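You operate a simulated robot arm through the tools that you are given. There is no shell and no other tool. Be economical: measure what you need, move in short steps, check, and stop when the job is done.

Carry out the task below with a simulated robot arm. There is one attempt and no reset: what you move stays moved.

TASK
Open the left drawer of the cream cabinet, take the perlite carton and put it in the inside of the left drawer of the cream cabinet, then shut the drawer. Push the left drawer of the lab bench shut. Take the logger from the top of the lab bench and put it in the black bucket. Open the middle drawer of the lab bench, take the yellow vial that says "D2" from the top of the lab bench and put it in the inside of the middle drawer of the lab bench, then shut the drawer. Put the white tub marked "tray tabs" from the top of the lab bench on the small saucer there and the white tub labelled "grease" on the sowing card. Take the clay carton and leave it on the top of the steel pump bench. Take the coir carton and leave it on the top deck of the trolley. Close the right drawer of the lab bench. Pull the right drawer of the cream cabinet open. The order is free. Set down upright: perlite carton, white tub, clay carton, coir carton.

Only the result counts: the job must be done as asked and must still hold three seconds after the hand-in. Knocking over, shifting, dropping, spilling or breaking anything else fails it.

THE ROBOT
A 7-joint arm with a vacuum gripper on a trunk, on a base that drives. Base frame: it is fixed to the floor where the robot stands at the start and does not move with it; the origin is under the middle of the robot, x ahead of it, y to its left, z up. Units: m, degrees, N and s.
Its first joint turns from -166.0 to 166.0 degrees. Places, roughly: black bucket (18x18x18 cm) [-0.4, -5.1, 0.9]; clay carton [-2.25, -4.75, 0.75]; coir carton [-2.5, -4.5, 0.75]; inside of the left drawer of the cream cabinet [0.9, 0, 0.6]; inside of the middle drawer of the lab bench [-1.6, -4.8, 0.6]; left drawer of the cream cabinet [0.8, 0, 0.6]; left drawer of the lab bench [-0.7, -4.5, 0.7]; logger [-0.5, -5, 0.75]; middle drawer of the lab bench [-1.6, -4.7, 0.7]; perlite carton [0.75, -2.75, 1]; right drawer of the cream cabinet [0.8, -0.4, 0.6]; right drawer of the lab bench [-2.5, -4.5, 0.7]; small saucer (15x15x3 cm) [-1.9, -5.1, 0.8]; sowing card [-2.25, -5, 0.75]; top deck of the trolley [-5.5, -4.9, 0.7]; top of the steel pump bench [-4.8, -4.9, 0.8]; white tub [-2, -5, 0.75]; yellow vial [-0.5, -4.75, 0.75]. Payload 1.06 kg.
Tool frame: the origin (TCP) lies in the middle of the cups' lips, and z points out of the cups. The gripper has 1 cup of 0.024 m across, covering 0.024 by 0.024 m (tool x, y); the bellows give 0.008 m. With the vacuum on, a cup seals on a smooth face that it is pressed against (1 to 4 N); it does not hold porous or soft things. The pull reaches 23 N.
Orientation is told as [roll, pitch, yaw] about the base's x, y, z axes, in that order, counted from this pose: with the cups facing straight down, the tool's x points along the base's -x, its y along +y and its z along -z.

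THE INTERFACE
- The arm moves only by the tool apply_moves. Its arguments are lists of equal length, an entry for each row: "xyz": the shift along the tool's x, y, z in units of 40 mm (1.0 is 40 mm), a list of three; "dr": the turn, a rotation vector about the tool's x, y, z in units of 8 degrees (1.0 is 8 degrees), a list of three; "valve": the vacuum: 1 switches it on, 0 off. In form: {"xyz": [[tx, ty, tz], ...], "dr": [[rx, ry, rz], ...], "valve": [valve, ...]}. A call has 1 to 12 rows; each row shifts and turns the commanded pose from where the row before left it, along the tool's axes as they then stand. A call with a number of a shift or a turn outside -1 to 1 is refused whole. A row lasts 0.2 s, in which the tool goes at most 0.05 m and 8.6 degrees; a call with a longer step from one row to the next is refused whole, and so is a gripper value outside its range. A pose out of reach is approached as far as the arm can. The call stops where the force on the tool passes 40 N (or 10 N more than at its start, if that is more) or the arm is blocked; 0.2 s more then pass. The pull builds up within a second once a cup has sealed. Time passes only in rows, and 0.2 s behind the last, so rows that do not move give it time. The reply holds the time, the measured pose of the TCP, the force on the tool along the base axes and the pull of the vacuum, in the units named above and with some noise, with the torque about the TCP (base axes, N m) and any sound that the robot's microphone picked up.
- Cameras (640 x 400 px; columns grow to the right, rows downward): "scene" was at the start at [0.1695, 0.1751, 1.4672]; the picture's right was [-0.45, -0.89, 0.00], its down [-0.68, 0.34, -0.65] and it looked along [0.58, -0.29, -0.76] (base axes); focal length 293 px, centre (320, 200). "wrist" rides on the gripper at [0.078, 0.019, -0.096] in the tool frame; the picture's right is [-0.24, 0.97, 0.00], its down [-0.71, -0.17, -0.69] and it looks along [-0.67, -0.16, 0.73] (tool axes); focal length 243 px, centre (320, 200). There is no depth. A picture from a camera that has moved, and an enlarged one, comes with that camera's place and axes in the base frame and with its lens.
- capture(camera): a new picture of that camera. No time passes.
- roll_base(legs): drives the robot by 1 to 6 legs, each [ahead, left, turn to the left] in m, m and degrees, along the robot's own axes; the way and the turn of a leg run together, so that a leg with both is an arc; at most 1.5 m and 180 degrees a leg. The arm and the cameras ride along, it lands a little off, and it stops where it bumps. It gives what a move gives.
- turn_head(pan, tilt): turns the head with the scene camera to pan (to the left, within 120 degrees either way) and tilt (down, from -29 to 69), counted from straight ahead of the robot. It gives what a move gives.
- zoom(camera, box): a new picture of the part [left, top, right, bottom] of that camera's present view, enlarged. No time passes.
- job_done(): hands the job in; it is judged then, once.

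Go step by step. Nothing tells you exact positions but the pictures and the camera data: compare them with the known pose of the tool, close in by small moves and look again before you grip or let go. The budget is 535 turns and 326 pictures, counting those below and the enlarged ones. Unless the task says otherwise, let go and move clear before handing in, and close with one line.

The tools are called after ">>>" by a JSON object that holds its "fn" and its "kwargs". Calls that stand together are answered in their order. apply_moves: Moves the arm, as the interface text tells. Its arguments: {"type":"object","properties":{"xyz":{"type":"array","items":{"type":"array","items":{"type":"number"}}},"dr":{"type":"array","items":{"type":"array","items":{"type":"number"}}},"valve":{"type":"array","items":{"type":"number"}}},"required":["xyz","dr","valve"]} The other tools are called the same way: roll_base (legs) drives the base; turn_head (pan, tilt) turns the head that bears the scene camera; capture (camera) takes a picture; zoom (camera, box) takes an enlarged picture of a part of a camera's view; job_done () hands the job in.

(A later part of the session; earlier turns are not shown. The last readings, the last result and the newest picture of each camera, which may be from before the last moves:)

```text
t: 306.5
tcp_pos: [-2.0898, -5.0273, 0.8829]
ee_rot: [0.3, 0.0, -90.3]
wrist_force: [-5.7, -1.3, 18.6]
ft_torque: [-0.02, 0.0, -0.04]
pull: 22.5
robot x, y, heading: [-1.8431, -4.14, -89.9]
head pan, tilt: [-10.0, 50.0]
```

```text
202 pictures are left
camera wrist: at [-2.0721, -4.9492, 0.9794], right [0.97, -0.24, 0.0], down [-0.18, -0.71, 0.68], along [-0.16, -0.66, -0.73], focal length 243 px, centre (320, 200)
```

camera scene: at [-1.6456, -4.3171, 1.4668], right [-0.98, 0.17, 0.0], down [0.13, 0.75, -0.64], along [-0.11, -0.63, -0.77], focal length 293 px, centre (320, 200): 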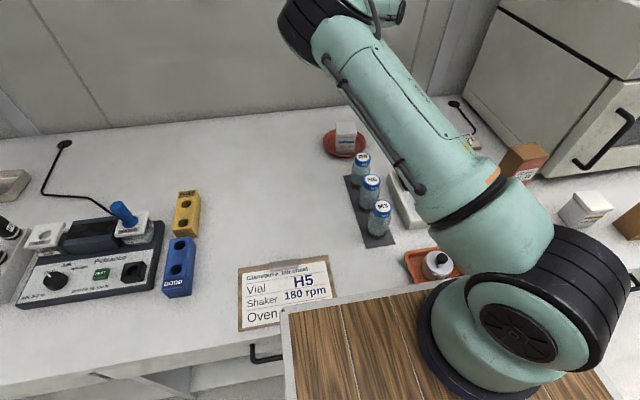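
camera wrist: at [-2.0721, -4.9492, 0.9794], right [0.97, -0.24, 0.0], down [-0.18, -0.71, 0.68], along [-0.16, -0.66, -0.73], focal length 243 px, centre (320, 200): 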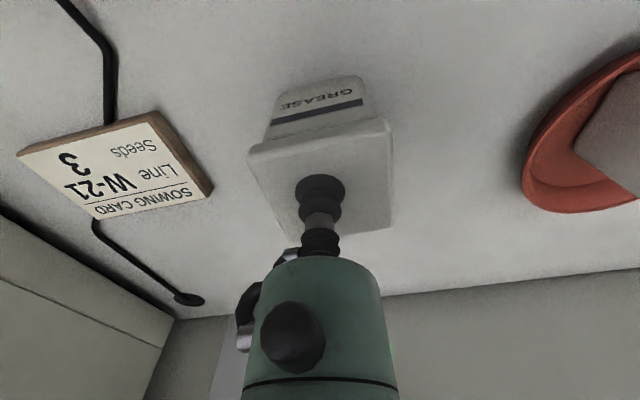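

Sealed. I lift and shift the base right so the tub comes over the card.

>>> {"fn": "apply_moves", "kwargs": {"xyz": [[0, 0, -0.3], [0, 0, -0.5], [0, 0, -0.8], [0, 0, -0.8], [0, 0, -0.6]], "dr": [[0, 0, 0], [0, 0, 0], [0, 0, 0], [0, 0, 0], [0, 0, 0]], "valve": [1, 1, 1, 1, 1]}}

>>> {"fn": "roll_base", "kwargs": {"legs": [[0, -0.16, 0]]}}

>>> {"fn": "capture", "kwargs": {"camera": "wrist"}}

>>> {"fn": "capture", "kwargs": {"camera": "scene"}}

```text
t: 307.7
tcp_pos: [-2.0883, -5.0285, 1.0024]
ee_rot: [0.4, 0.4, -90.4]
wrist_force: [0.0, 0.1, -2.2]
ft_torque: [0.04, 0.02, 0.0]
pull: 23.0
robot x, y, heading: [-1.842, -4.1391, -90.1]
head pan, tilt: [-10.0, 50.0]
```

```text
t: 309.1
tcp_pos: [-2.2509, -5.0272, 1.0023]
ee_rot: [0.4, 0.2, -90.7]
wrist_force: [0.0, 0.1, -2.4]
ft_torque: [0.0, 0.03, 0.0]
pull: 22.4
robot x, y, heading: [-2.0028, -4.1378, -90.2]
head pan, tilt: [-10.0, 50.0]
```

```text
201 pictures are left
camera wrist: at [-2.2323, -4.9491, 1.0986], right [0.97, -0.25, 0.01], down [-0.18, -0.71, 0.68], along [-0.16, -0.66, -0.73], focal length 243 px, centre (320, 200)
```

wrist: 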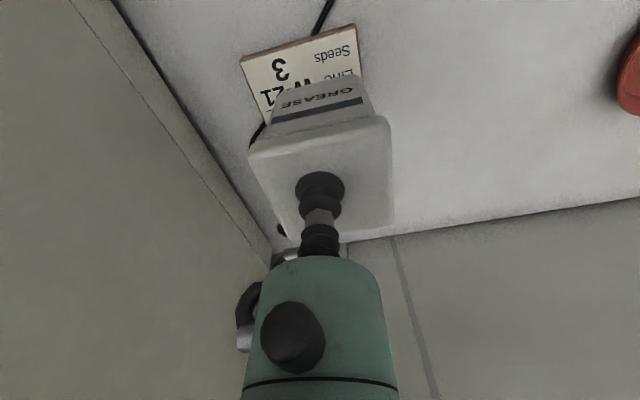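

```text
200 pictures are left
camera scene: at [-1.8035, -4.3178, 1.4668], right [-0.98, 0.18, 0.0], down [0.14, 0.75, -0.64], along [-0.12, -0.63, -0.77], focal length 293 px, centre (320, 200)
```

scene: 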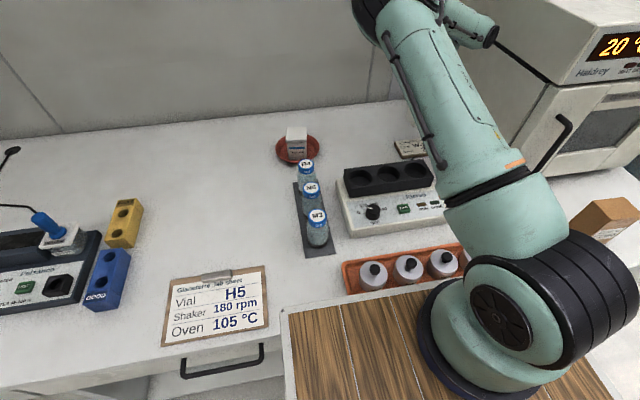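

Card centre refined to (-2.267, -5.031). I nudge over and lower.

>>> {"fn": "apply_moves", "kwargs": {"xyz": [[-0.08, -0.4, 0.7], [0, 0, 0.7], [0, 0, 0.5], [0, 0, 0.3]], "dr": [[0, 0, 0], [0, 0, 0], [0, 0, 0], [0, 0, 0]], "valve": [1, 1, 1, 1]}}

>>> {"fn": "capture", "kwargs": {"camera": "wrist"}}

```text
t: 310.1
tcp_pos: [-2.267, -5.0277, 0.9136]
ee_rot: [0.3, 0.2, -90.5]
wrist_force: [-0.1, 1.2, -1.7]
ft_torque: [0.03, -0.01, -0.01]
pull: 23.2
robot x, y, heading: [-2.0003, -4.145, -90.2]
head pan, tilt: [-10.0, 50.0]
```

```text
199 pictures are left
camera wrist: at [-2.2479, -4.9506, 1.0104], right [0.97, -0.25, 0.01], down [-0.18, -0.71, 0.68], along [-0.16, -0.66, -0.73], focal length 243 px, centre (320, 200)
```

wrist: 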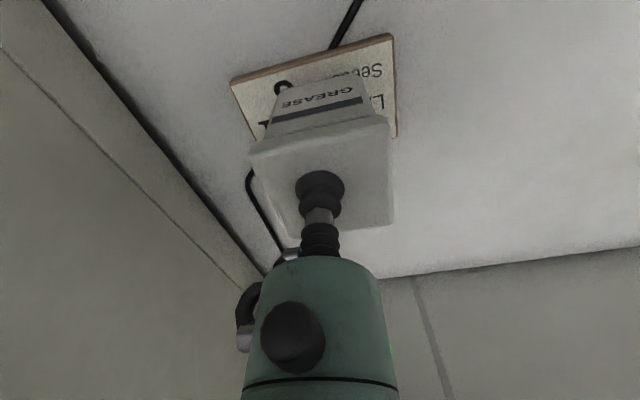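

>>> {"fn": "apply_moves", "kwargs": {"xyz": [[0, 0, 0.2], [0, 0, 0.15], [0, 0, 0.15], [0, 0, 0.1]], "dr": [[0, 0, 0], [0, 0, 0], [0, 0, 0], [0, 0, 0]], "valve": [1, 1, 1, 1]}}

>>> {"fn": "capture", "kwargs": {"camera": "wrist"}}

```text
t: 311.1
tcp_pos: [-2.2674, -5.0315, 0.8962]
ee_rot: [0.3, -0.2, -90.7]
wrist_force: [1.2, 1.2, 16.9]
ft_torque: [-0.04, 0.01, 0.01]
pull: 22.2
robot x, y, heading: [-1.999, -4.1407, -90.4]
head pan, tilt: [-10.0, 50.0]
stopped in row 4: the force on the tool passed its limit at 45 N (the readings are from after the stop); the commanded pose is now the measured one
```

```text
198 pictures are left
camera wrist: at [-2.2484, -4.9523, 0.9917], right [0.97, -0.25, 0.01], down [-0.18, -0.7, 0.69], along [-0.17, -0.67, -0.73], focal length 243 px, centre (320, 200)
```

wrist: 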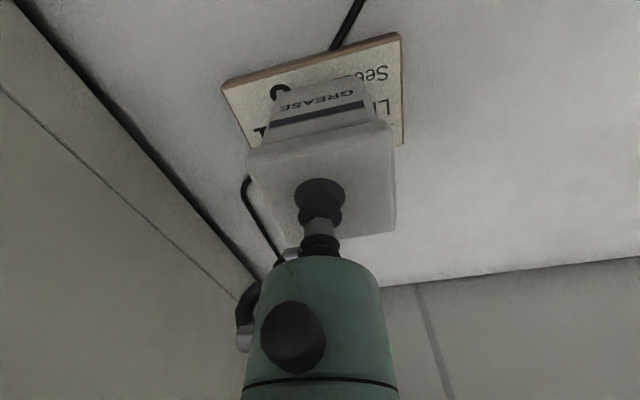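

It rests on the card. Release and rise.

>>> {"fn": "apply_moves", "kwargs": {"xyz": [[0, 0, -0.05], [0, 0, 0], [0, 0, 0], [0, 0, 0], [0, 0, 0], [0, 0, -0.2], [0, 0, -0.5], [0, 0, -1], [0, 0, -1], [0, 0, -1]], "dr": [[0, 0, 0], [0, 0, 0], [0, 0, 0], [0, 0, 0], [0, 0, 0], [0, 0, 0], [0, 0, 0], [0, 0, 0], [0, 0, 0], [0, 0, 0]], "valve": [1, 0, 0, 0, 0, 0, 0, 0, 0, 0]}}

>>> {"fn": "capture", "kwargs": {"camera": "wrist"}}

```text
t: 313.3
tcp_pos: [-2.2683, -5.0324, 1.0454]
ee_rot: [0.2, 0.0, -90.7]
wrist_force: [0.1, -0.5, 0.5]
ft_torque: [0.03, -0.03, -0.01]
pull: 0.0
robot x, y, heading: [-2.0005, -4.1401, -90.2]
head pan, tilt: [-10.0, 50.0]
```

```text
197 pictures are left
camera wrist: at [-2.2488, -4.9544, 1.1415], right [0.97, -0.25, 0.01], down [-0.18, -0.71, 0.68], along [-0.16, -0.66, -0.73], focal length 243 px, centre (320, 200)
```

wrist: 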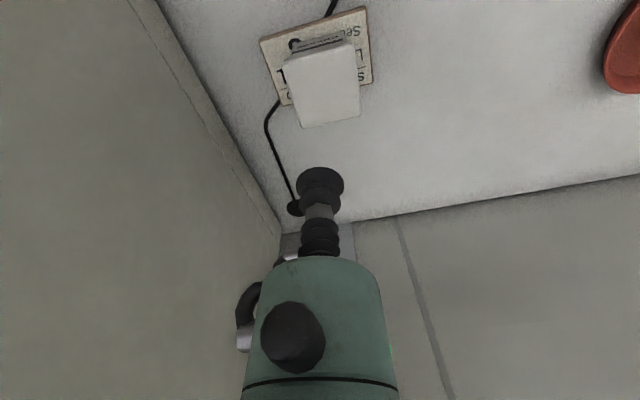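

The grease tub sits on the card. I raise and retract the arm, back off and look at the cartons.

>>> {"fn": "apply_moves", "kwargs": {"xyz": [[0, 0, -1], [0, 0, -1], [0, 0, -1], [0, 0, -1], [0, 0, -1], [0.9, 0.2, 0], [0.9, 0.2, 0], [0.9, 0.2, 0], [0.9, 0.2, 0], [0.9, 0.2, 0], [0.9, 0.2, 0], [0.9, 0.2, 0]], "dr": [[0, 0, 0], [0, 0, 0], [0, 0, 0], [0, 0, 0], [0, 0, 0], [0, 0, 0], [0, 0, 0], [0, 0, 0], [0, 0, 0], [0, 0, 0], [0, 0, 0], [0, 0, 0]], "valve": [0, 0, 0, 0, 0, 0, 0, 0, 0, 0, 0, 0]}}

>>> {"fn": "roll_base", "kwargs": {"legs": [[-0.25, 0, 0]]}}

>>> {"fn": "turn_head", "kwargs": {"pan": -30, "tilt": 45}}

>>> {"fn": "capture", "kwargs": {"camera": "scene"}}

>>> {"fn": "capture", "kwargs": {"camera": "wrist"}}

```text
t: 315.9
tcp_pos: [-2.2105, -4.7758, 1.2451]
ee_rot: [0.3, -0.1, -90.8]
wrist_force: [-1.2, 0.4, 0.1]
ft_torque: [-0.05, -0.04, -0.05]
pull: 0.0
robot x, y, heading: [-1.9998, -4.1392, -90.4]
head pan, tilt: [-10.0, 50.0]
```

```text
t: 317.7
tcp_pos: [-2.2049, -4.5362, 1.2457]
ee_rot: [0.3, -0.1, -90.3]
wrist_force: [0.1, -0.4, 0.4]
ft_torque: [0.01, 0.01, 0.01]
pull: 0.1
robot x, y, heading: [-2.0024, -3.8976, -90.0]
head pan, tilt: [-10.0, 50.0]
```

```text
t: 318.5
tcp_pos: [-2.2063, -4.536, 1.2453]
ee_rot: [0.3, -0.1, -90.4]
wrist_force: [-1.0, 0.1, -0.6]
ft_torque: [0.0, 0.0, 0.01]
pull: 0.1
robot x, y, heading: [-1.9939, -3.8963, -90.0]
head pan, tilt: [-30.0, 45.0]
```

```text
196 pictures are left
camera scene: at [-1.829, -4.0692, 1.4737], right [-0.87, 0.5, 0.0], down [0.35, 0.61, -0.71], along [-0.35, -0.61, -0.71], focal length 293 px, centre (320, 200)
```

scene: 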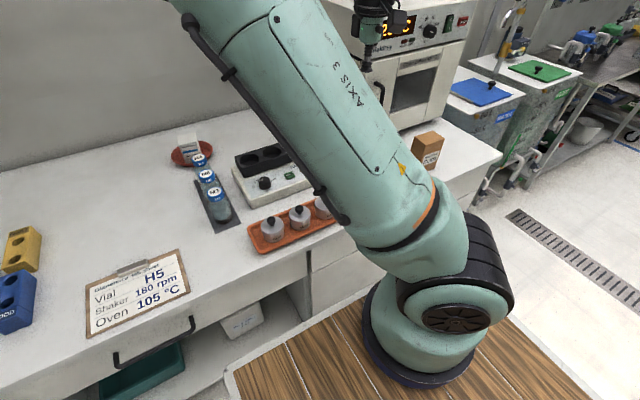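

```text
195 pictures are left
camera wrist: at [-2.1875, -4.4575, 1.3409], right [0.97, -0.24, 0.01], down [-0.18, -0.71, 0.68], along [-0.16, -0.67, -0.73], focal length 243 px, centre (320, 200)
```

wrist: 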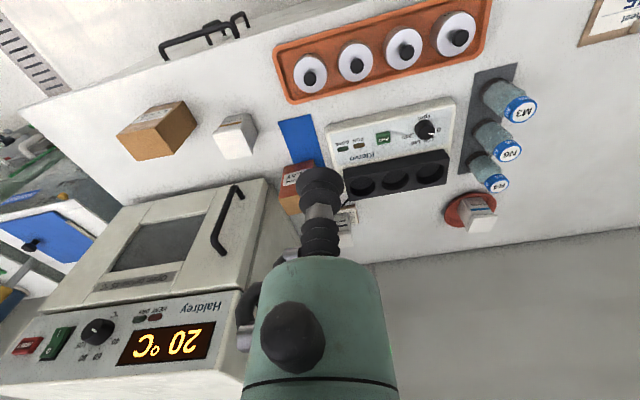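

Clay carton top ≈(-2.316, -4.803, 0.95). I drive slightly nearer and go above it.

>>> {"fn": "roll_base", "kwargs": {"legs": [[0.12, -0.05, 0]]}}

>>> {"fn": "apply_moves", "kwargs": {"xyz": [[-0.9, -0.4, 0], [-0.9, -0.4, 0], [-0.9, -0.4, 0], [-0.9, -0.3, 0]], "dr": [[0, 0, 0], [0, 0, 0], [0, 0, 0], [0, 0, 0]], "valve": [0, 0, 0, 0]}}

>>> {"fn": "capture", "kwargs": {"camera": "wrist"}}

```text
t: 319.8
tcp_pos: [-2.2576, -4.6549, 1.2443]
ee_rot: [0.3, -0.1, -90.5]
wrist_force: [0.5, -0.2, -0.4]
ft_torque: [-0.01, -0.02, -0.03]
pull: 0.1
robot x, y, heading: [-2.0494, -4.0166, -90.1]
head pan, tilt: [-30.0, 45.0]
```

```text
t: 320.8
tcp_pos: [-2.3219, -4.7991, 1.2482]
ee_rot: [0.3, -0.1, -90.5]
wrist_force: [0.1, 0.4, -0.3]
ft_torque: [-0.01, 0.03, -0.01]
pull: 0.1
robot x, y, heading: [-2.052, -4.0134, -89.8]
head pan, tilt: [-30.0, 45.0]
```

```text
194 pictures are left
camera wrist: at [-2.3044, -4.7207, 1.344], right [0.97, -0.24, 0.01], down [-0.18, -0.71, 0.68], along [-0.16, -0.67, -0.73], focal length 243 px, centre (320, 200)
```

wrist: 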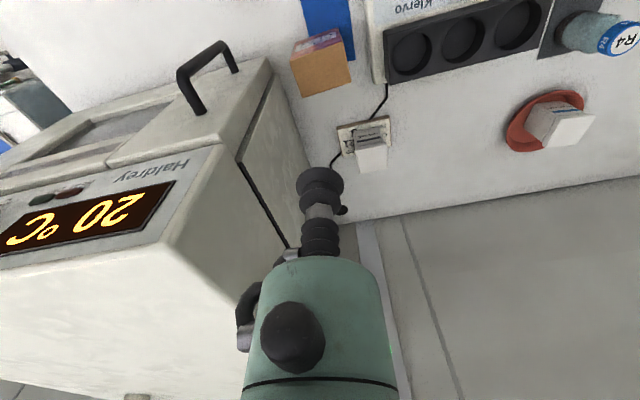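

>>> {"fn": "apply_moves", "kwargs": {"xyz": [[-0.3, -0.05, 1], [-0.2, 0, 1], [0, 0, 1], [0, 0, 1], [0, 0, 0.8]], "dr": [[0, 0, 0], [0, 0, 0], [0, 0, 0], [0, 0, 0], [0, 0, 0]], "valve": [0, 0, 0, 0, 0]}}

>>> {"fn": "capture", "kwargs": {"camera": "wrist"}}

>>> {"fn": "capture", "kwargs": {"camera": "scene"}}

```text
t: 322.0
tcp_pos: [-2.3218, -4.8209, 1.0571]
ee_rot: [0.3, -0.1, -90.4]
wrist_force: [0.4, -0.2, -0.2]
ft_torque: [0.02, 0.0, 0.0]
pull: 0.0
robot x, y, heading: [-2.0521, -4.0141, -90.0]
head pan, tilt: [-30.0, 45.0]
```

```text
193 pictures are left
camera wrist: at [-2.304, -4.7425, 1.1522], right [0.97, -0.24, 0.01], down [-0.18, -0.71, 0.69], along [-0.16, -0.67, -0.73], focal length 243 px, centre (320, 200)
```

wrist: 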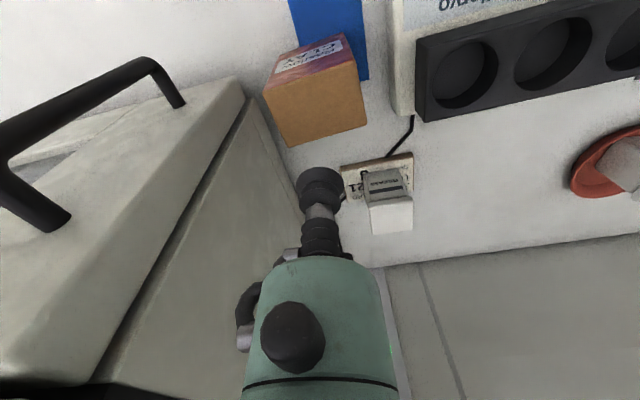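

```text
192 pictures are left
camera scene: at [-1.8819, -4.1886, 1.4738], right [-0.86, 0.5, 0.0], down [0.36, 0.61, -0.71], along [-0.36, -0.61, -0.71], focal length 293 px, centre (320, 200)
```

scene: 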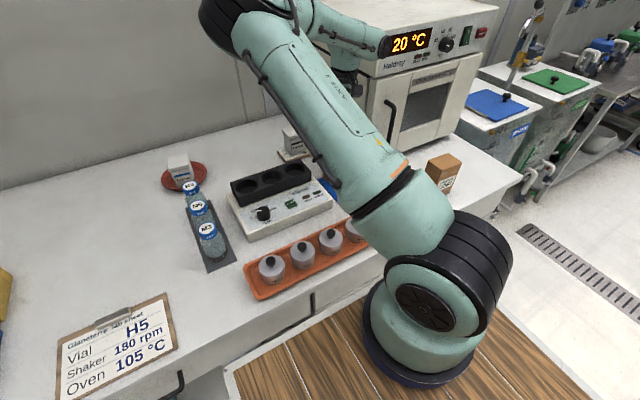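

Aligned with the clay carton's top. I descend with vacuum on.

>>> {"fn": "apply_moves", "kwargs": {"xyz": [[0, 0, 1], [0, 0, 0.7], [0, 0, 0.3], [0, 0, 0.3], [0, 0, 0.2], [0, 0, 0.2], [0, 0, 0]], "dr": [[0, 0, 0], [0, 0, 0], [0, 0, 0], [0, 0, 0], [0, 0, 0], [0, 0, 0], [0, 0, 0]], "valve": [0, 0, 1, 1, 1, 1, 1]}}

>>> {"fn": "capture", "kwargs": {"camera": "wrist"}}

```text
t: 323.6
tcp_pos: [-2.319, -4.8207, 0.945]
ee_rot: [0.3, 0.0, -90.4]
wrist_force: [-0.2, 0.3, 0.3]
ft_torque: [-0.01, -0.02, 0.0]
pull: 0.0
robot x, y, heading: [-2.0499, -4.0188, -90.0]
head pan, tilt: [-30.0, 45.0]
```

```text
191 pictures are left
camera wrist: at [-2.3013, -4.7422, 1.0414], right [0.97, -0.24, 0.01], down [-0.18, -0.71, 0.68], along [-0.16, -0.67, -0.73], focal length 243 px, centre (320, 200)
```

wrist: 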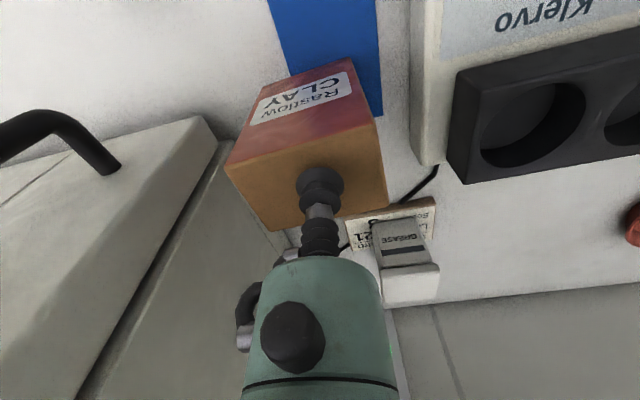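

>>> {"fn": "apply_moves", "kwargs": {"xyz": [[0, 0, 0.15], [0, 0, 0.15], [0, 0, 0.15], [0, 0, 0]], "dr": [[0, 0, 0], [0, 0, 0], [0, 0, 0], [0, 0, 0]], "valve": [1, 1, 1, 1]}}

```text
t: 324.6
tcp_pos: [-2.3186, -4.8185, 0.9277]
ee_rot: [0.2, -0.2, -90.5]
wrist_force: [3.8, 1.7, 17.5]
ft_torque: [0.0, 0.0, -0.05]
pull: 22.7
robot x, y, heading: [-2.0494, -4.0184, -90.1]
head pan, tilt: [-30.0, 45.0]
```

Sealed on the clay carton. I lift, retract and back away, then go right to the pump bench.

>>> {"fn": "apply_moves", "kwargs": {"xyz": [[0, 0, -0.4], [0, 0, -0.8], [0, 0, -1], [0, 0, -1], [0, 0, -1], [0, 0, -1], [0, 0, -1], [0, 0, -1], [0.8, 0.3, 0], [0.8, 0.3, 0], [0.8, 0.3, 0], [0.8, 0.3, 0]], "dr": [[0, 0, 0], [0, 0, 0], [0, 0, 0], [0, 0, 0], [0, 0, 0], [0, 0, 0], [0, 0, 0], [0, 0, 0], [0, 0, 0], [0, 0, 0], [0, 0, 0], [0, 0, 0]], "valve": [1, 1, 1, 1, 1, 1, 1, 1, 1, 1, 1, 1]}}

>>> {"fn": "apply_moves", "kwargs": {"xyz": [[0.8, 0.2, 0], [0.8, 0.2, 0], [0, 0, -0.5]], "dr": [[0, 0, 0], [0, 0, 0], [0, 0, 0]], "valve": [1, 1, 1]}}

>>> {"fn": "roll_base", "kwargs": {"legs": [[-0.45, 0, 0]]}}

>>> {"fn": "turn_head", "kwargs": {"pan": -60, "tilt": 25}}

>>> {"fn": "capture", "kwargs": {"camera": "scene"}}

>>> {"fn": "capture", "kwargs": {"camera": "wrist"}}

```text
t: 327.2
tcp_pos: [-2.2735, -4.6933, 1.2132]
ee_rot: [0.3, 0.0, -90.6]
wrist_force: [0.0, 0.6, -6.1]
ft_torque: [0.07, -0.05, 0.02]
pull: 23.1
robot x, y, heading: [-2.0504, -4.0165, -90.4]
head pan, tilt: [-30.0, 45.0]
```

```text
t: 328.0
tcp_pos: [-2.2567, -4.6284, 1.2345]
ee_rot: [0.4, -0.2, -90.4]
wrist_force: [0.4, 0.6, -5.5]
ft_torque: [0.09, -0.04, 0.0]
pull: 22.8
robot x, y, heading: [-2.0529, -4.0153, -90.3]
head pan, tilt: [-30.0, 45.0]
```

```text
t: 330.7
tcp_pos: [-2.254, -4.1806, 1.2354]
ee_rot: [0.2, -0.2, -90.4]
wrist_force: [-0.4, 0.5, -6.5]
ft_torque: [0.07, -0.04, 0.01]
pull: 22.9
robot x, y, heading: [-2.0504, -3.5754, -90.4]
head pan, tilt: [-30.0, 45.0]
```

```text
t: 331.6
tcp_pos: [-2.2554, -4.1807, 1.2343]
ee_rot: [0.2, 0.0, -90.5]
wrist_force: [0.0, 0.5, -6.2]
ft_torque: [0.1, -0.06, 0.0]
pull: 23.3
robot x, y, heading: [-2.0527, -3.5713, -90.3]
head pan, tilt: [-60.0, 25.0]
```

```text
190 pictures are left
camera scene: at [-1.9199, -3.7176, 1.5043], right [-0.5, 0.87, 0.0], down [0.37, 0.21, -0.91], along [-0.79, -0.45, -0.42], focal length 293 px, centre (320, 200)
```

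scene: 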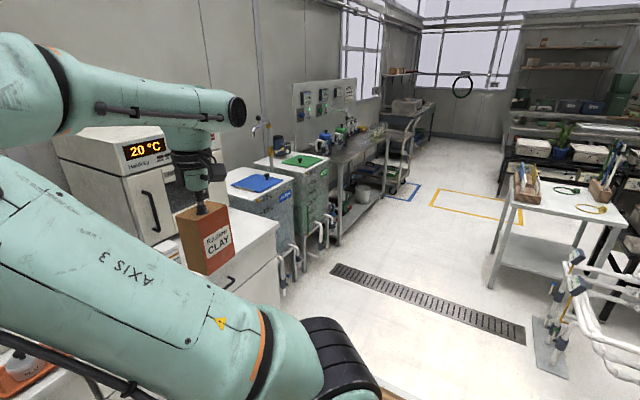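

```text
189 pictures are left
camera wrist: at [-2.2358, -4.1027, 1.3305], right [0.97, -0.24, 0.01], down [-0.18, -0.71, 0.68], along [-0.16, -0.67, -0.73], focal length 243 px, centre (320, 200)
```

wrist: 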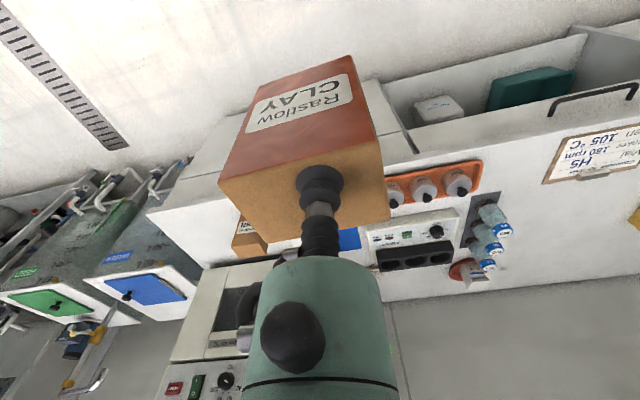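

The carton hangs well. The pump bench is beyond the two tanks, with a white table on the other side of the corridor. I strafe right in stages.

>>> {"fn": "roll_base", "kwargs": {"legs": [[0.3, -0.9, 0]]}}

>>> {"fn": "turn_head", "kwargs": {"pan": -60, "tilt": 30}}

>>> {"fn": "capture", "kwargs": {"camera": "scene"}}

>>> {"fn": "turn_head", "kwargs": {"pan": -115, "tilt": 35}}

>>> {"fn": "capture", "kwargs": {"camera": "scene"}}

```text
t: 336.8
tcp_pos: [-3.1743, -4.5075, 1.2341]
ee_rot: [0.3, -0.1, -88.7]
wrist_force: [0.5, 0.5, -5.6]
ft_torque: [0.09, -0.07, -0.01]
pull: 22.9
robot x, y, heading: [-2.988, -3.8921, -88.5]
head pan, tilt: [-60.0, 25.0]
```

```text
t: 337.5
tcp_pos: [-3.1742, -4.5082, 1.2341]
ee_rot: [0.3, -0.1, -88.7]
wrist_force: [-0.6, -0.6, -6.1]
ft_torque: [0.07, -0.03, 0.0]
pull: 22.4
robot x, y, heading: [-2.9904, -3.8924, -88.4]
head pan, tilt: [-60.0, 30.0]
```

```text
188 pictures are left
camera scene: at [-2.8525, -4.0328, 1.4964], right [-0.52, 0.85, 0.0], down [0.43, 0.26, -0.87], along [-0.74, -0.45, -0.5], focal length 293 px, centre (320, 200)
```

scene: 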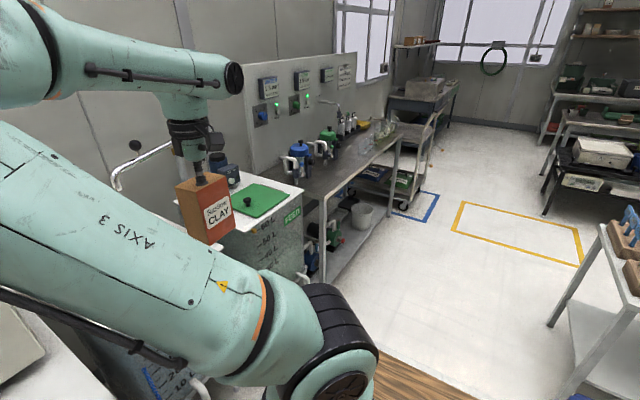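

```text
t: 338.7
tcp_pos: [-3.1735, -4.5068, 1.234]
ee_rot: [0.3, -0.1, -88.7]
wrist_force: [0.8, -0.1, -6.0]
ft_torque: [0.1, -0.04, 0.0]
pull: 23.3
robot x, y, heading: [-2.9895, -3.8903, -88.3]
head pan, tilt: [-115.0, 35.0]
```

```text
187 pictures are left
camera scene: at [-2.8563, -3.9504, 1.4886], right [0.4, 0.92, 0.0], down [0.53, -0.23, -0.82], along [-0.75, 0.32, -0.57], focal length 293 px, centre (320, 200)
```

scene: 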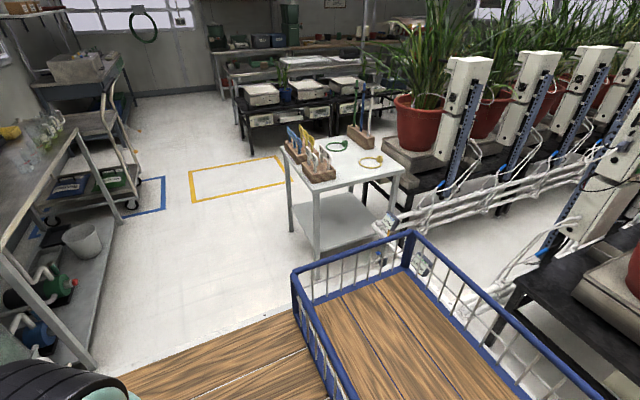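

Table clears fine. I carry on right to stand before the pump bench.

>>> {"fn": "roll_base", "kwargs": {"legs": [[0.05, -0.7, -1.6], [0.05, -0.6, 0]]}}

>>> {"fn": "turn_head", "kwargs": {"pan": -25, "tilt": 40}}

>>> {"fn": "capture", "kwargs": {"camera": "scene"}}

>>> {"fn": "capture", "kwargs": {"camera": "wrist"}}

```text
t: 345.5
tcp_pos: [-4.4691, -4.6333, 1.2345]
ee_rot: [0.3, -0.1, -89.6]
wrist_force: [-0.4, 1.2, -6.0]
ft_torque: [0.08, -0.02, -0.03]
pull: 22.8
robot x, y, heading: [-4.2729, -4.0157, -89.1]
head pan, tilt: [-115.0, 35.0]
```

```text
t: 347.1
tcp_pos: [-4.4699, -4.6327, 1.2338]
ee_rot: [0.3, 0.0, -89.6]
wrist_force: [0.7, -0.4, -5.2]
ft_torque: [0.06, -0.03, 0.01]
pull: 23.0
robot x, y, heading: [-4.2725, -4.0153, -89.2]
head pan, tilt: [-25.0, 40.0]
```

```text
186 pictures are left
camera scene: at [-4.0978, -4.1945, 1.481], right [-0.91, 0.41, 0.0], down [0.26, 0.59, -0.77], along [-0.31, -0.7, -0.64], focal length 293 px, centre (320, 200)
```

scene: 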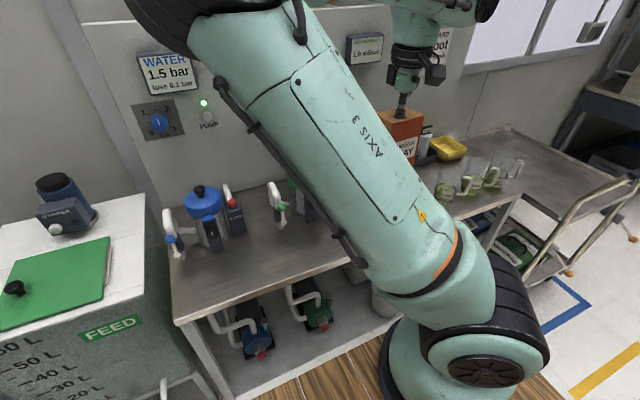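

```text
185 pictures are left
camera wrist: at [-4.4517, -4.5544, 1.3305], right [0.97, -0.23, 0.01], down [-0.17, -0.71, 0.68], along [-0.15, -0.67, -0.73], focal length 243 px, centre (320, 200)
```

wrist: 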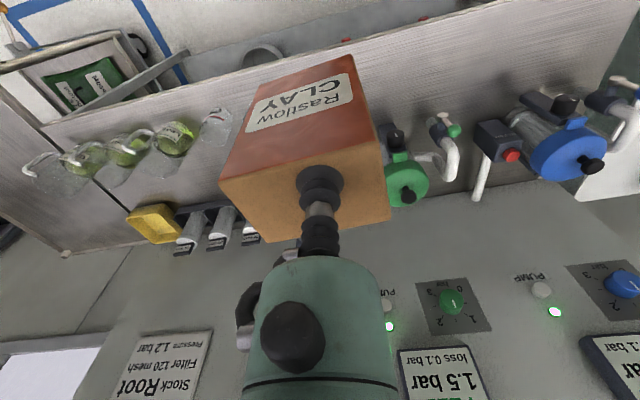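

The bench top is about z≈0.83, with pumps at the back-left and a row of glass flasks to the right. I swing the carton aside briefly to see the spot near (-4.52, -4.78).

>>> {"fn": "apply_moves", "kwargs": {"xyz": [[0, 1, 0], [0, 1, 0], [0, 1, 0], [0, 1, 0], [0, 1, 0]], "dr": [[0, 0, 0], [0, 0, 0], [0, 0, 0], [0, 0, 0], [0, 0, 0]], "valve": [1, 1, 1, 1, 1]}}

>>> {"fn": "capture", "kwargs": {"camera": "wrist"}}

```text
t: 348.3
tcp_pos: [-4.2687, -4.634, 1.2389]
ee_rot: [0.3, -0.1, -89.6]
wrist_force: [-0.5, 0.3, -6.0]
ft_torque: [0.07, -0.04, -0.02]
pull: 22.9
robot x, y, heading: [-4.2747, -4.0179, -89.2]
head pan, tilt: [-25.0, 40.0]
```

```text
184 pictures are left
camera wrist: at [-4.2516, -4.5543, 1.3349], right [0.97, -0.23, 0.01], down [-0.17, -0.71, 0.69], along [-0.15, -0.67, -0.73], focal length 243 px, centre (320, 200)
```

wrist: 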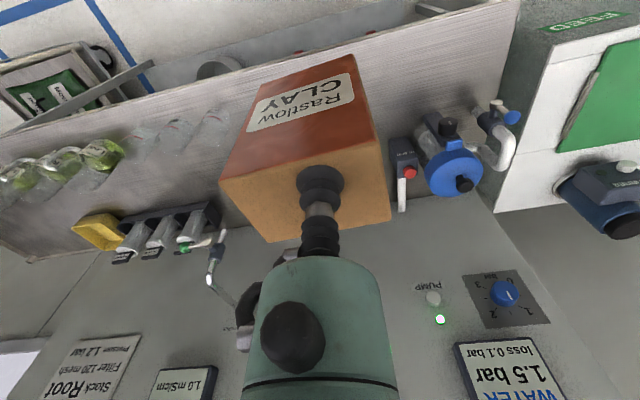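

There are clear beakers from x≈-4.5 onward, so I choose the clear steel area near (-4.24, -4.75) in front of the pumps. I move over it and lower.

>>> {"fn": "apply_moves", "kwargs": {"xyz": [[-0.97, 0.24, 0], [-0.97, 0.24, 0], [-0.97, 0.24, 0], [0, 0, 0.9], [0, 0, 0.9], [0, 0, 0.9], [0, 0, 0.9]], "dr": [[0, 0, 0], [0, 0, 0], [0, 0, 0], [0, 0, 0], [0, 0, 0], [0, 0, 0], [0, 0, 0]], "valve": [1, 1, 1, 1, 1, 1, 1]}}

>>> {"fn": "capture", "kwargs": {"camera": "wrist"}}

>>> {"fn": "turn_head", "kwargs": {"pan": 0, "tilt": 55}}

>>> {"fn": "capture", "kwargs": {"camera": "scene"}}

```text
t: 349.9
tcp_pos: [-4.2383, -4.7479, 1.091]
ee_rot: [0.4, 0.0, -89.5]
wrist_force: [0.5, 0.8, -4.6]
ft_torque: [0.11, -0.06, 0.0]
pull: 22.6
robot x, y, heading: [-4.275, -4.0199, -89.2]
head pan, tilt: [-25.0, 40.0]
```

```text
183 pictures are left
camera wrist: at [-4.2211, -4.6693, 1.1872], right [0.97, -0.23, 0.01], down [-0.17, -0.71, 0.69], along [-0.15, -0.67, -0.73], focal length 243 px, centre (320, 200)
```

wrist: 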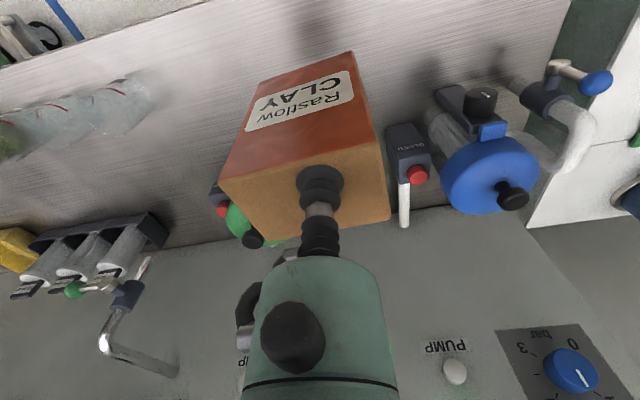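

```text
t: 350.8
tcp_pos: [-4.2385, -4.7477, 1.0914]
ee_rot: [0.4, -0.1, -89.5]
wrist_force: [-0.4, -0.6, -6.3]
ft_torque: [0.09, -0.04, 0.01]
pull: 22.9
robot x, y, heading: [-4.2738, -4.0213, -89.1]
head pan, tilt: [0.0, 55.0]
```

```text
182 pictures are left
camera scene: at [-4.0619, -4.1891, 1.4603], right [-1.0, -0.01, 0.0], down [-0.01, 0.82, -0.57], along [0.01, -0.57, -0.82], focal length 293 px, centre (320, 200)
```

scene: 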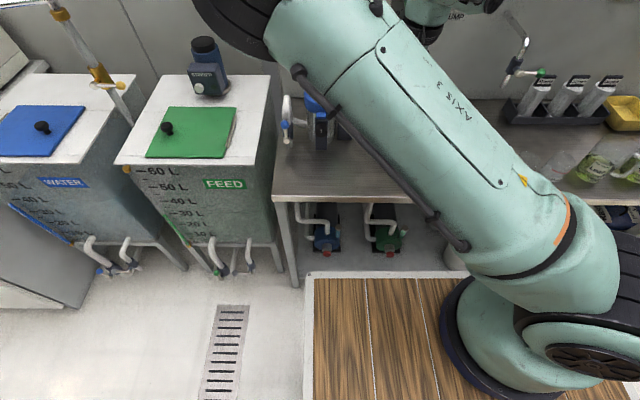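

I shift slightly away from the grey block, then lower onto the bench.

>>> {"fn": "apply_moves", "kwargs": {"xyz": [[0.3, -0.65, 0.5], [0, 0, 0.8], [0, 0, 0.5], [0, 0, 0.4]], "dr": [[0, 0, 0], [0, 0, 0], [0, 0, 0], [0, 0, 0]], "valve": [1, 1, 1, 1]}}

>>> {"fn": "capture", "kwargs": {"camera": "wrist"}}

```text
t: 351.8
tcp_pos: [-4.2625, -4.7359, 1.0041]
ee_rot: [0.3, -0.2, -89.5]
wrist_force: [0.3, -0.2, -5.8]
ft_torque: [0.05, -0.03, 0.01]
pull: 23.1
robot x, y, heading: [-4.2785, -4.0196, -89.3]
head pan, tilt: [0.0, 55.0]
```

```text
181 pictures are left
camera wrist: at [-4.2455, -4.657, 1.0992], right [0.97, -0.23, 0.01], down [-0.17, -0.71, 0.68], along [-0.15, -0.67, -0.73], focal length 243 px, centre (320, 200)
```

wrist: 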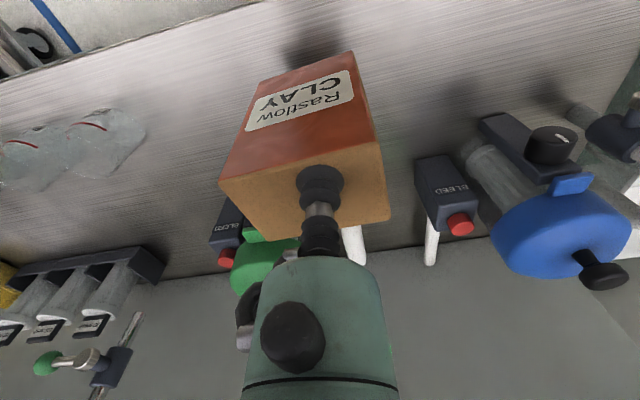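

>>> {"fn": "apply_moves", "kwargs": {"xyz": [[0, 0, 0.4], [0, 0, 0.2], [0, 0, 0.2], [0, 0, 0.15], [0, 0, 0.15]], "dr": [[0, 0, 0], [0, 0, 0], [0, 0, 0], [0, 0, 0], [0, 0, 0]], "valve": [1, 1, 1, 1, 1]}}

>>> {"fn": "capture", "kwargs": {"camera": "wrist"}}

```text
t: 353.0
tcp_pos: [-4.2638, -4.7364, 0.9599]
ee_rot: [0.3, -0.1, -89.4]
wrist_force: [0.2, -0.2, -5.7]
ft_torque: [0.1, -0.07, 0.01]
pull: 22.9
robot x, y, heading: [-4.2711, -4.0193, -89.3]
head pan, tilt: [0.0, 55.0]
```

```text
180 pictures are left
camera wrist: at [-4.2469, -4.658, 1.0555], right [0.97, -0.23, 0.01], down [-0.17, -0.71, 0.68], along [-0.15, -0.67, -0.73], focal length 243 px, centre (320, 200)
```

wrist: 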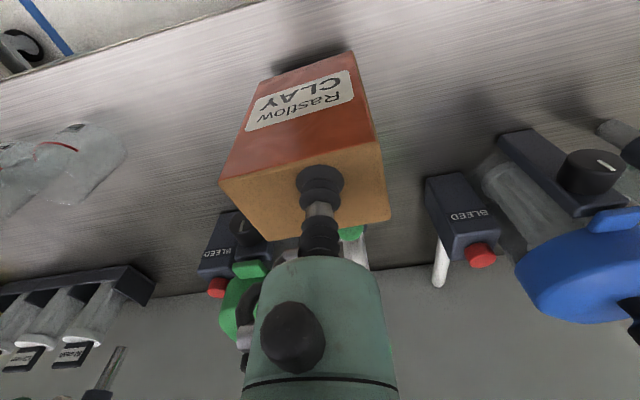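

>>> {"fn": "apply_moves", "kwargs": {"xyz": [[0, 0, 0.15], [0, 0, 0.15], [0, 0, 0.15], [0, 0, 0.15]], "dr": [[0, 0, 0], [0, 0, 0], [0, 0, 0], [0, 0, 0]], "valve": [1, 1, 1, 1]}}

```text
t: 354.0
tcp_pos: [-4.2643, -4.7357, 0.9358]
ee_rot: [0.3, -0.1, -89.5]
wrist_force: [-0.4, 0.9, -5.6]
ft_torque: [0.09, -0.03, 0.02]
pull: 22.8
robot x, y, heading: [-4.2729, -4.0173, -89.2]
head pan, tilt: [0.0, 55.0]
```

>>> {"fn": "apply_moves", "kwargs": {"xyz": [[0, 0, 0.15], [0, 0, 0.15], [0, 0, 0.15], [0, 0, 0.15]], "dr": [[0, 0, 0], [0, 0, 0], [0, 0, 0], [0, 0, 0]], "valve": [1, 1, 1, 1]}}

>>> {"fn": "capture", "kwargs": {"camera": "wrist"}}

```text
t: 354.8
tcp_pos: [-4.2624, -4.7358, 0.9229]
ee_rot: [0.4, -0.4, -89.6]
wrist_force: [2.8, 6.7, 26.1]
ft_torque: [-0.18, 0.22, 0.0]
pull: 23.0
robot x, y, heading: [-4.2758, -4.0195, -89.3]
head pan, tilt: [0.0, 55.0]
stopped in row 3: the force on the tool passed its limit at 51 N (the readings are from after the stop); the commanded pose is now the measured one
```

```text
179 pictures are left
camera wrist: at [-4.2465, -4.6566, 1.0184], right [0.97, -0.23, 0.01], down [-0.17, -0.7, 0.69], along [-0.15, -0.67, -0.73], focal length 243 px, centre (320, 200)
```

wrist: 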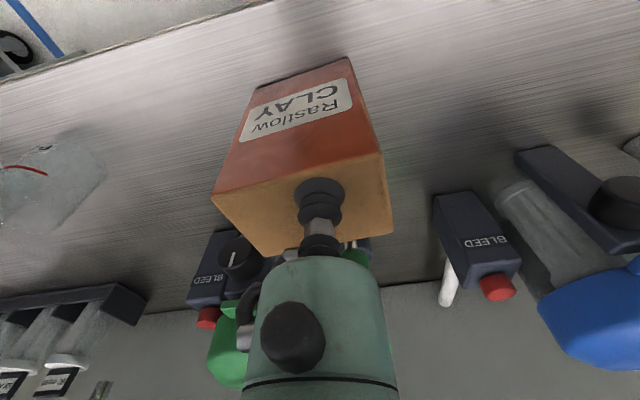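

The clay carton is down on the bench. Release and rise.

>>> {"fn": "apply_moves", "kwargs": {"xyz": [[0, 0, -0.05], [0, 0, 0], [0, 0, 0], [0, 0, 0], [0, 0, 0], [0, 0, -0.2], [0, 0, -0.5], [0, 0, -1], [0, 0, -1], [0, 0, -1], [0, 0, -1], [0, 0, -1]], "dr": [[0, 0, 0], [0, 0, 0], [0, 0, 0], [0, 0, 0], [0, 0, 0], [0, 0, 0], [0, 0, 0], [0, 0, 0], [0, 0, 0], [0, 0, 0], [0, 0, 0], [0, 0, 0]], "valve": [1, 0, 0, 0, 0, 0, 0, 0, 0, 0, 0, 0]}}

>>> {"fn": "capture", "kwargs": {"camera": "wrist"}}

```text
t: 357.4
tcp_pos: [-4.2654, -4.7356, 1.1534]
ee_rot: [0.4, -0.2, -89.6]
wrist_force: [-0.7, -0.8, -0.6]
ft_torque: [0.02, 0.02, -0.02]
pull: 0.1
robot x, y, heading: [-4.2752, -4.021, -89.5]
head pan, tilt: [0.0, 55.0]
```

```text
178 pictures are left
camera wrist: at [-4.249, -4.6565, 1.2491], right [0.97, -0.23, 0.01], down [-0.17, -0.71, 0.69], along [-0.15, -0.67, -0.73], focal length 243 px, centre (320, 200)
```

wrist: 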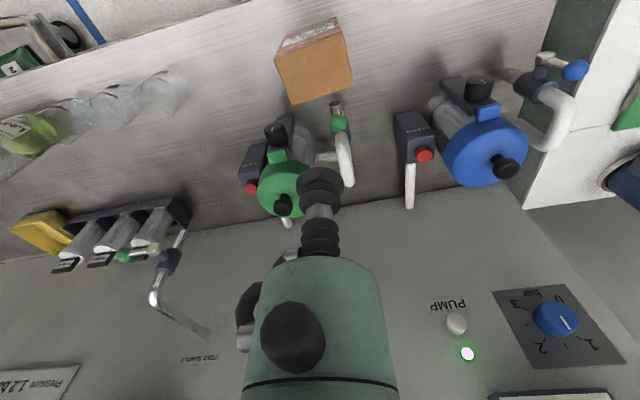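

Clay stands upright on the pump bench. I raise the arm, and look at the trolley before returning for the coir.

>>> {"fn": "apply_moves", "kwargs": {"xyz": [[0.3, 0, -1], [0.8, 0, -1], [0.8, 0, -0.5], [0.8, 0, 0], [0.5, 0, 0]], "dr": [[0, 0, 0], [0, 0, 0], [0, 0, 0], [0, 0, 0], [0, 0, 0]], "valve": [0, 0, 0, 0, 0]}}

>>> {"fn": "turn_head", "kwargs": {"pan": -62, "tilt": 35}}

>>> {"fn": "capture", "kwargs": {"camera": "scene"}}

```text
refused: row 2 steps farther than a row can; nothing moved
```

```text
t: 358.7
tcp_pos: [-4.2651, -4.7352, 1.1534]
ee_rot: [0.4, -0.3, -89.5]
wrist_force: [0.2, -0.6, -0.5]
ft_torque: [0.0, 0.02, 0.02]
pull: 0.0
robot x, y, heading: [-4.2711, -4.0184, -89.4]
head pan, tilt: [-62.0, 35.0]
```

```text
177 pictures are left
camera scene: at [-4.14, -4.1593, 1.4886], right [-0.48, 0.88, 0.0], down [0.5, 0.28, -0.82], along [-0.72, -0.4, -0.57], focal length 293 px, centre (320, 200)
```

scene: 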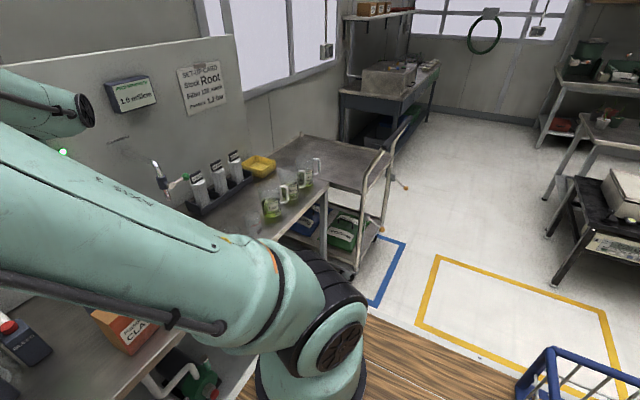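

The trolley's top deck is bare; its push handle faces the aisle (y≈-4.45, up to ~1.0 m). Now back to the coir carton.

>>> {"fn": "apply_moves", "kwargs": {"xyz": [[0.3, 0, -0.9], [0.8, 0, -0.8], [0.8, 0, -0.5], [0.8, 0, 0], [0.5, 0, 0]], "dr": [[0, 0, 0], [0, 0, 0], [0, 0, 0], [0, 0, 0], [0, 0, 0]], "valve": [0, 0, 0, 0, 0]}}

>>> {"fn": "roll_base", "kwargs": {"legs": [[0, 1.0, 0], [0.0, 0.9, 0]]}}

>>> {"fn": "turn_head", "kwargs": {"pan": -20, "tilt": 45}}

>>> {"fn": "capture", "kwargs": {"camera": "scene"}}

>>> {"fn": "capture", "kwargs": {"camera": "wrist"}}

```text
t: 359.9
tcp_pos: [-4.2671, -4.6076, 1.2402]
ee_rot: [0.3, -0.2, -89.5]
wrist_force: [0.1, -0.4, 0.2]
ft_torque: [0.01, -0.02, 0.0]
pull: 0.0
robot x, y, heading: [-4.2744, -4.0178, -89.1]
head pan, tilt: [-62.0, 35.0]
```

```text
t: 369.5
tcp_pos: [-2.3425, -4.5369, 1.2417]
ee_rot: [0.4, -0.2, -87.9]
wrist_force: [-0.1, -0.7, -0.3]
ft_torque: [-0.03, -0.02, 0.05]
pull: 0.1
robot x, y, heading: [-2.3689, -3.9501, -87.8]
head pan, tilt: [-62.0, 35.0]
```

```text
t: 370.6
tcp_pos: [-2.342, -4.5374, 1.24]
ee_rot: [0.4, -0.2, -87.9]
wrist_force: [-0.6, 0.5, -0.1]
ft_torque: [-0.02, 0.01, 0.04]
pull: 0.1
robot x, y, heading: [-2.3658, -3.9465, -87.3]
head pan, tilt: [-20.0, 45.0]
```

```text
176 pictures are left
camera scene: at [-2.1767, -4.1172, 1.4738], right [-0.95, 0.3, 0.0], down [0.21, 0.67, -0.71], along [-0.21, -0.67, -0.71], focal length 293 px, centre (320, 200)
```

scene: 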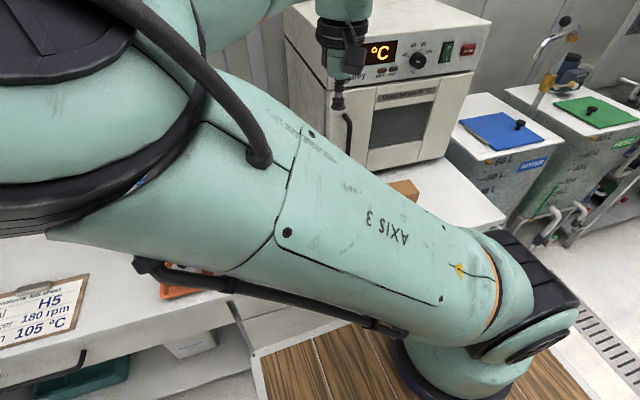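

```text
175 pictures are left
camera wrist: at [-2.3271, -4.4577, 1.3362], right [0.98, -0.2, 0.01], down [-0.15, -0.71, 0.69], along [-0.13, -0.67, -0.73], focal length 243 px, centre (320, 200)
```

wrist: 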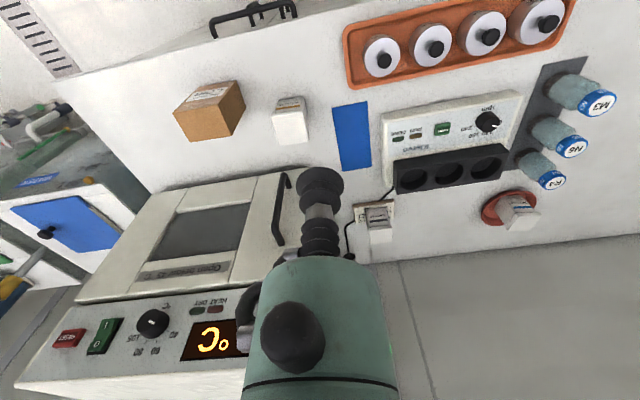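

Coir top ≈(-2.56, -4.60, 0.935). I move above it and part-way down.

>>> {"fn": "apply_moves", "kwargs": {"xyz": [[-0.23, -0.92, 0], [-0.23, -0.92, 0], [-0.23, -0.92, 0], [-0.23, -0.92, 0], [-0.23, -0.92, 0], [-0.23, -0.92, 0], [0, 0, 0.9], [0, 0, 0.9], [0, 0, 0.9], [0, 0, 0.9]], "dr": [[0, 0, 0], [0, 0, 0], [0, 0, 0], [0, 0, 0], [0, 0, 0], [0, 0, 0], [0, 0, 0], [0, 0, 0], [0, 0, 0], [0, 0, 0]], "valve": [0, 0, 0, 0, 0, 0, 0, 0, 0, 0]}}

>>> {"fn": "capture", "kwargs": {"camera": "wrist"}}

```text
t: 372.8
tcp_pos: [-2.5577, -4.6003, 1.0914]
ee_rot: [0.5, -0.2, -87.9]
wrist_force: [0.7, 0.2, -0.2]
ft_torque: [0.02, -0.01, 0.0]
pull: 0.1
robot x, y, heading: [-2.3663, -3.9508, -87.5]
head pan, tilt: [-20.0, 45.0]
```

```text
174 pictures are left
camera wrist: at [-2.5439, -4.5213, 1.187], right [0.98, -0.2, 0.01], down [-0.15, -0.71, 0.69], along [-0.13, -0.67, -0.73], focal length 243 px, centre (320, 200)
```

wrist: 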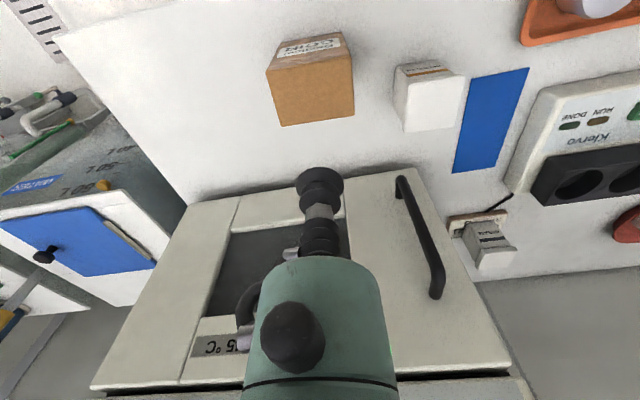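

>>> {"fn": "apply_moves", "kwargs": {"xyz": [[-0.15, -0.2, 0.9], [0, 0, 1], [0, 0, 1], [0, 0, 0.5], [0, 0, 0.2], [0, 0, 0.15], [0, 0, 0.15], [0, 0, 0.15], [0, 0, 0]], "dr": [[0, 0, 0], [0, 0, 0], [0, 0, 0], [0, 0, 0], [0, 0, 0], [0, 0, 0], [0, 0, 0], [0, 0, 0], [0, 0, 0]], "valve": [0, 0, 0, 1, 1, 1, 1, 1, 1]}}

>>> {"fn": "capture", "kwargs": {"camera": "wrist"}}

```text
t: 374.8
tcp_pos: [-2.5671, -4.6079, 0.9339]
ee_rot: [0.3, -0.2, -87.8]
wrist_force: [0.4, 0.0, -0.4]
ft_torque: [0.0, 0.0, -0.03]
pull: 0.1
robot x, y, heading: [-2.3667, -3.949, -87.6]
head pan, tilt: [-20.0, 45.0]
```

```text
173 pictures are left
camera wrist: at [-2.5522, -4.5282, 1.0296], right [0.98, -0.2, 0.01], down [-0.15, -0.71, 0.69], along [-0.13, -0.67, -0.73], focal length 243 px, centre (320, 200)
```

wrist: 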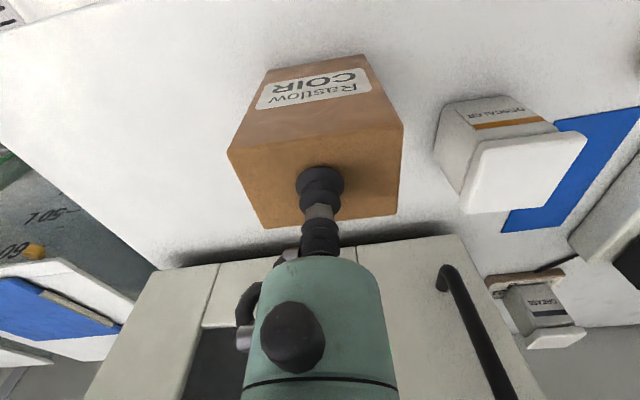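

>>> {"fn": "apply_moves", "kwargs": {"xyz": [[0, 0, 0.15], [0, 0, 0.1], [0, 0, 0.1], [0, 0, 0]], "dr": [[0, 0, 0], [0, 0, 0], [0, 0, 0], [0, 0, 0]], "valve": [1, 1, 1, 1]}}

```text
t: 375.7
tcp_pos: [-2.5672, -4.6084, 0.9211]
ee_rot: [0.3, -0.5, -88.0]
wrist_force: [4.4, 7.3, 22.7]
ft_torque: [-0.05, 0.08, -0.01]
pull: 23.3
robot x, y, heading: [-2.3673, -3.9481, -87.3]
head pan, tilt: [-20.0, 45.0]
stopped in row 4: the force on the tool passed its limit at 41 N (the readings are from after the stop); the commanded pose is now the measured one
```

Sealed. I lift the coir carton and carry it right to the trolley.

>>> {"fn": "apply_moves", "kwargs": {"xyz": [[0, 0, -0.4], [0, 0, -0.8], [0, 0, -1], [0, 0, -1], [0, 0, -1], [0, 0, -1], [0, 0, -1], [0, 0, -1], [0, 0, -1], [0, 0, -0.8]], "dr": [[0, 0, 0], [0, 0, 0], [0, 0, 0], [0, 0, 0], [0, 0, 0], [0, 0, 0], [0, 0, 0], [0, 0, 0], [0, 0, 0], [0, 0, 0]], "valve": [1, 1, 1, 1, 1, 1, 1, 1, 1, 1]}}

>>> {"fn": "capture", "kwargs": {"camera": "wrist"}}

>>> {"fn": "roll_base", "kwargs": {"legs": [[0.02, -0.95, -2.4], [0.02, -0.95, 0]]}}

```text
t: 377.9
tcp_pos: [-2.5712, -4.6061, 1.2805]
ee_rot: [0.4, -0.3, -88.0]
wrist_force: [0.2, -0.9, -2.8]
ft_torque: [0.05, -0.01, -0.04]
pull: 22.9
robot x, y, heading: [-2.3655, -3.946, -87.4]
head pan, tilt: [-20.0, 45.0]
```

```text
172 pictures are left
camera wrist: at [-2.5553, -4.5275, 1.3759], right [0.98, -0.2, 0.01], down [-0.15, -0.71, 0.69], along [-0.13, -0.68, -0.73], focal length 243 px, centre (320, 200)
```

wrist: 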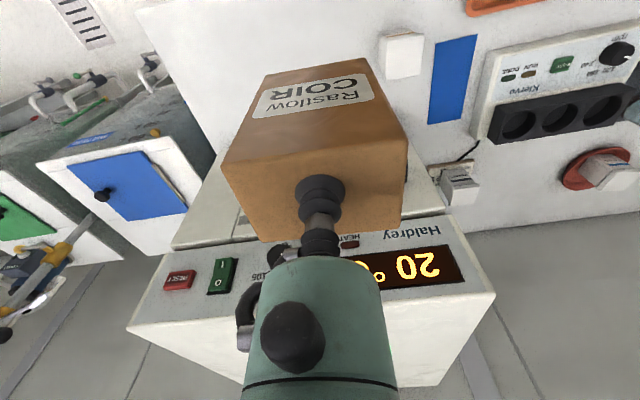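

```text
t: 387.5
tcp_pos: [-4.5232, -4.6359, 1.2801]
ee_rot: [0.3, -0.4, -91.1]
wrist_force: [0.9, 0.0, -2.7]
ft_torque: [-0.01, -0.02, 0.0]
pull: 22.9
robot x, y, heading: [-4.2857, -3.9886, -90.9]
head pan, tilt: [-20.0, 45.0]
```

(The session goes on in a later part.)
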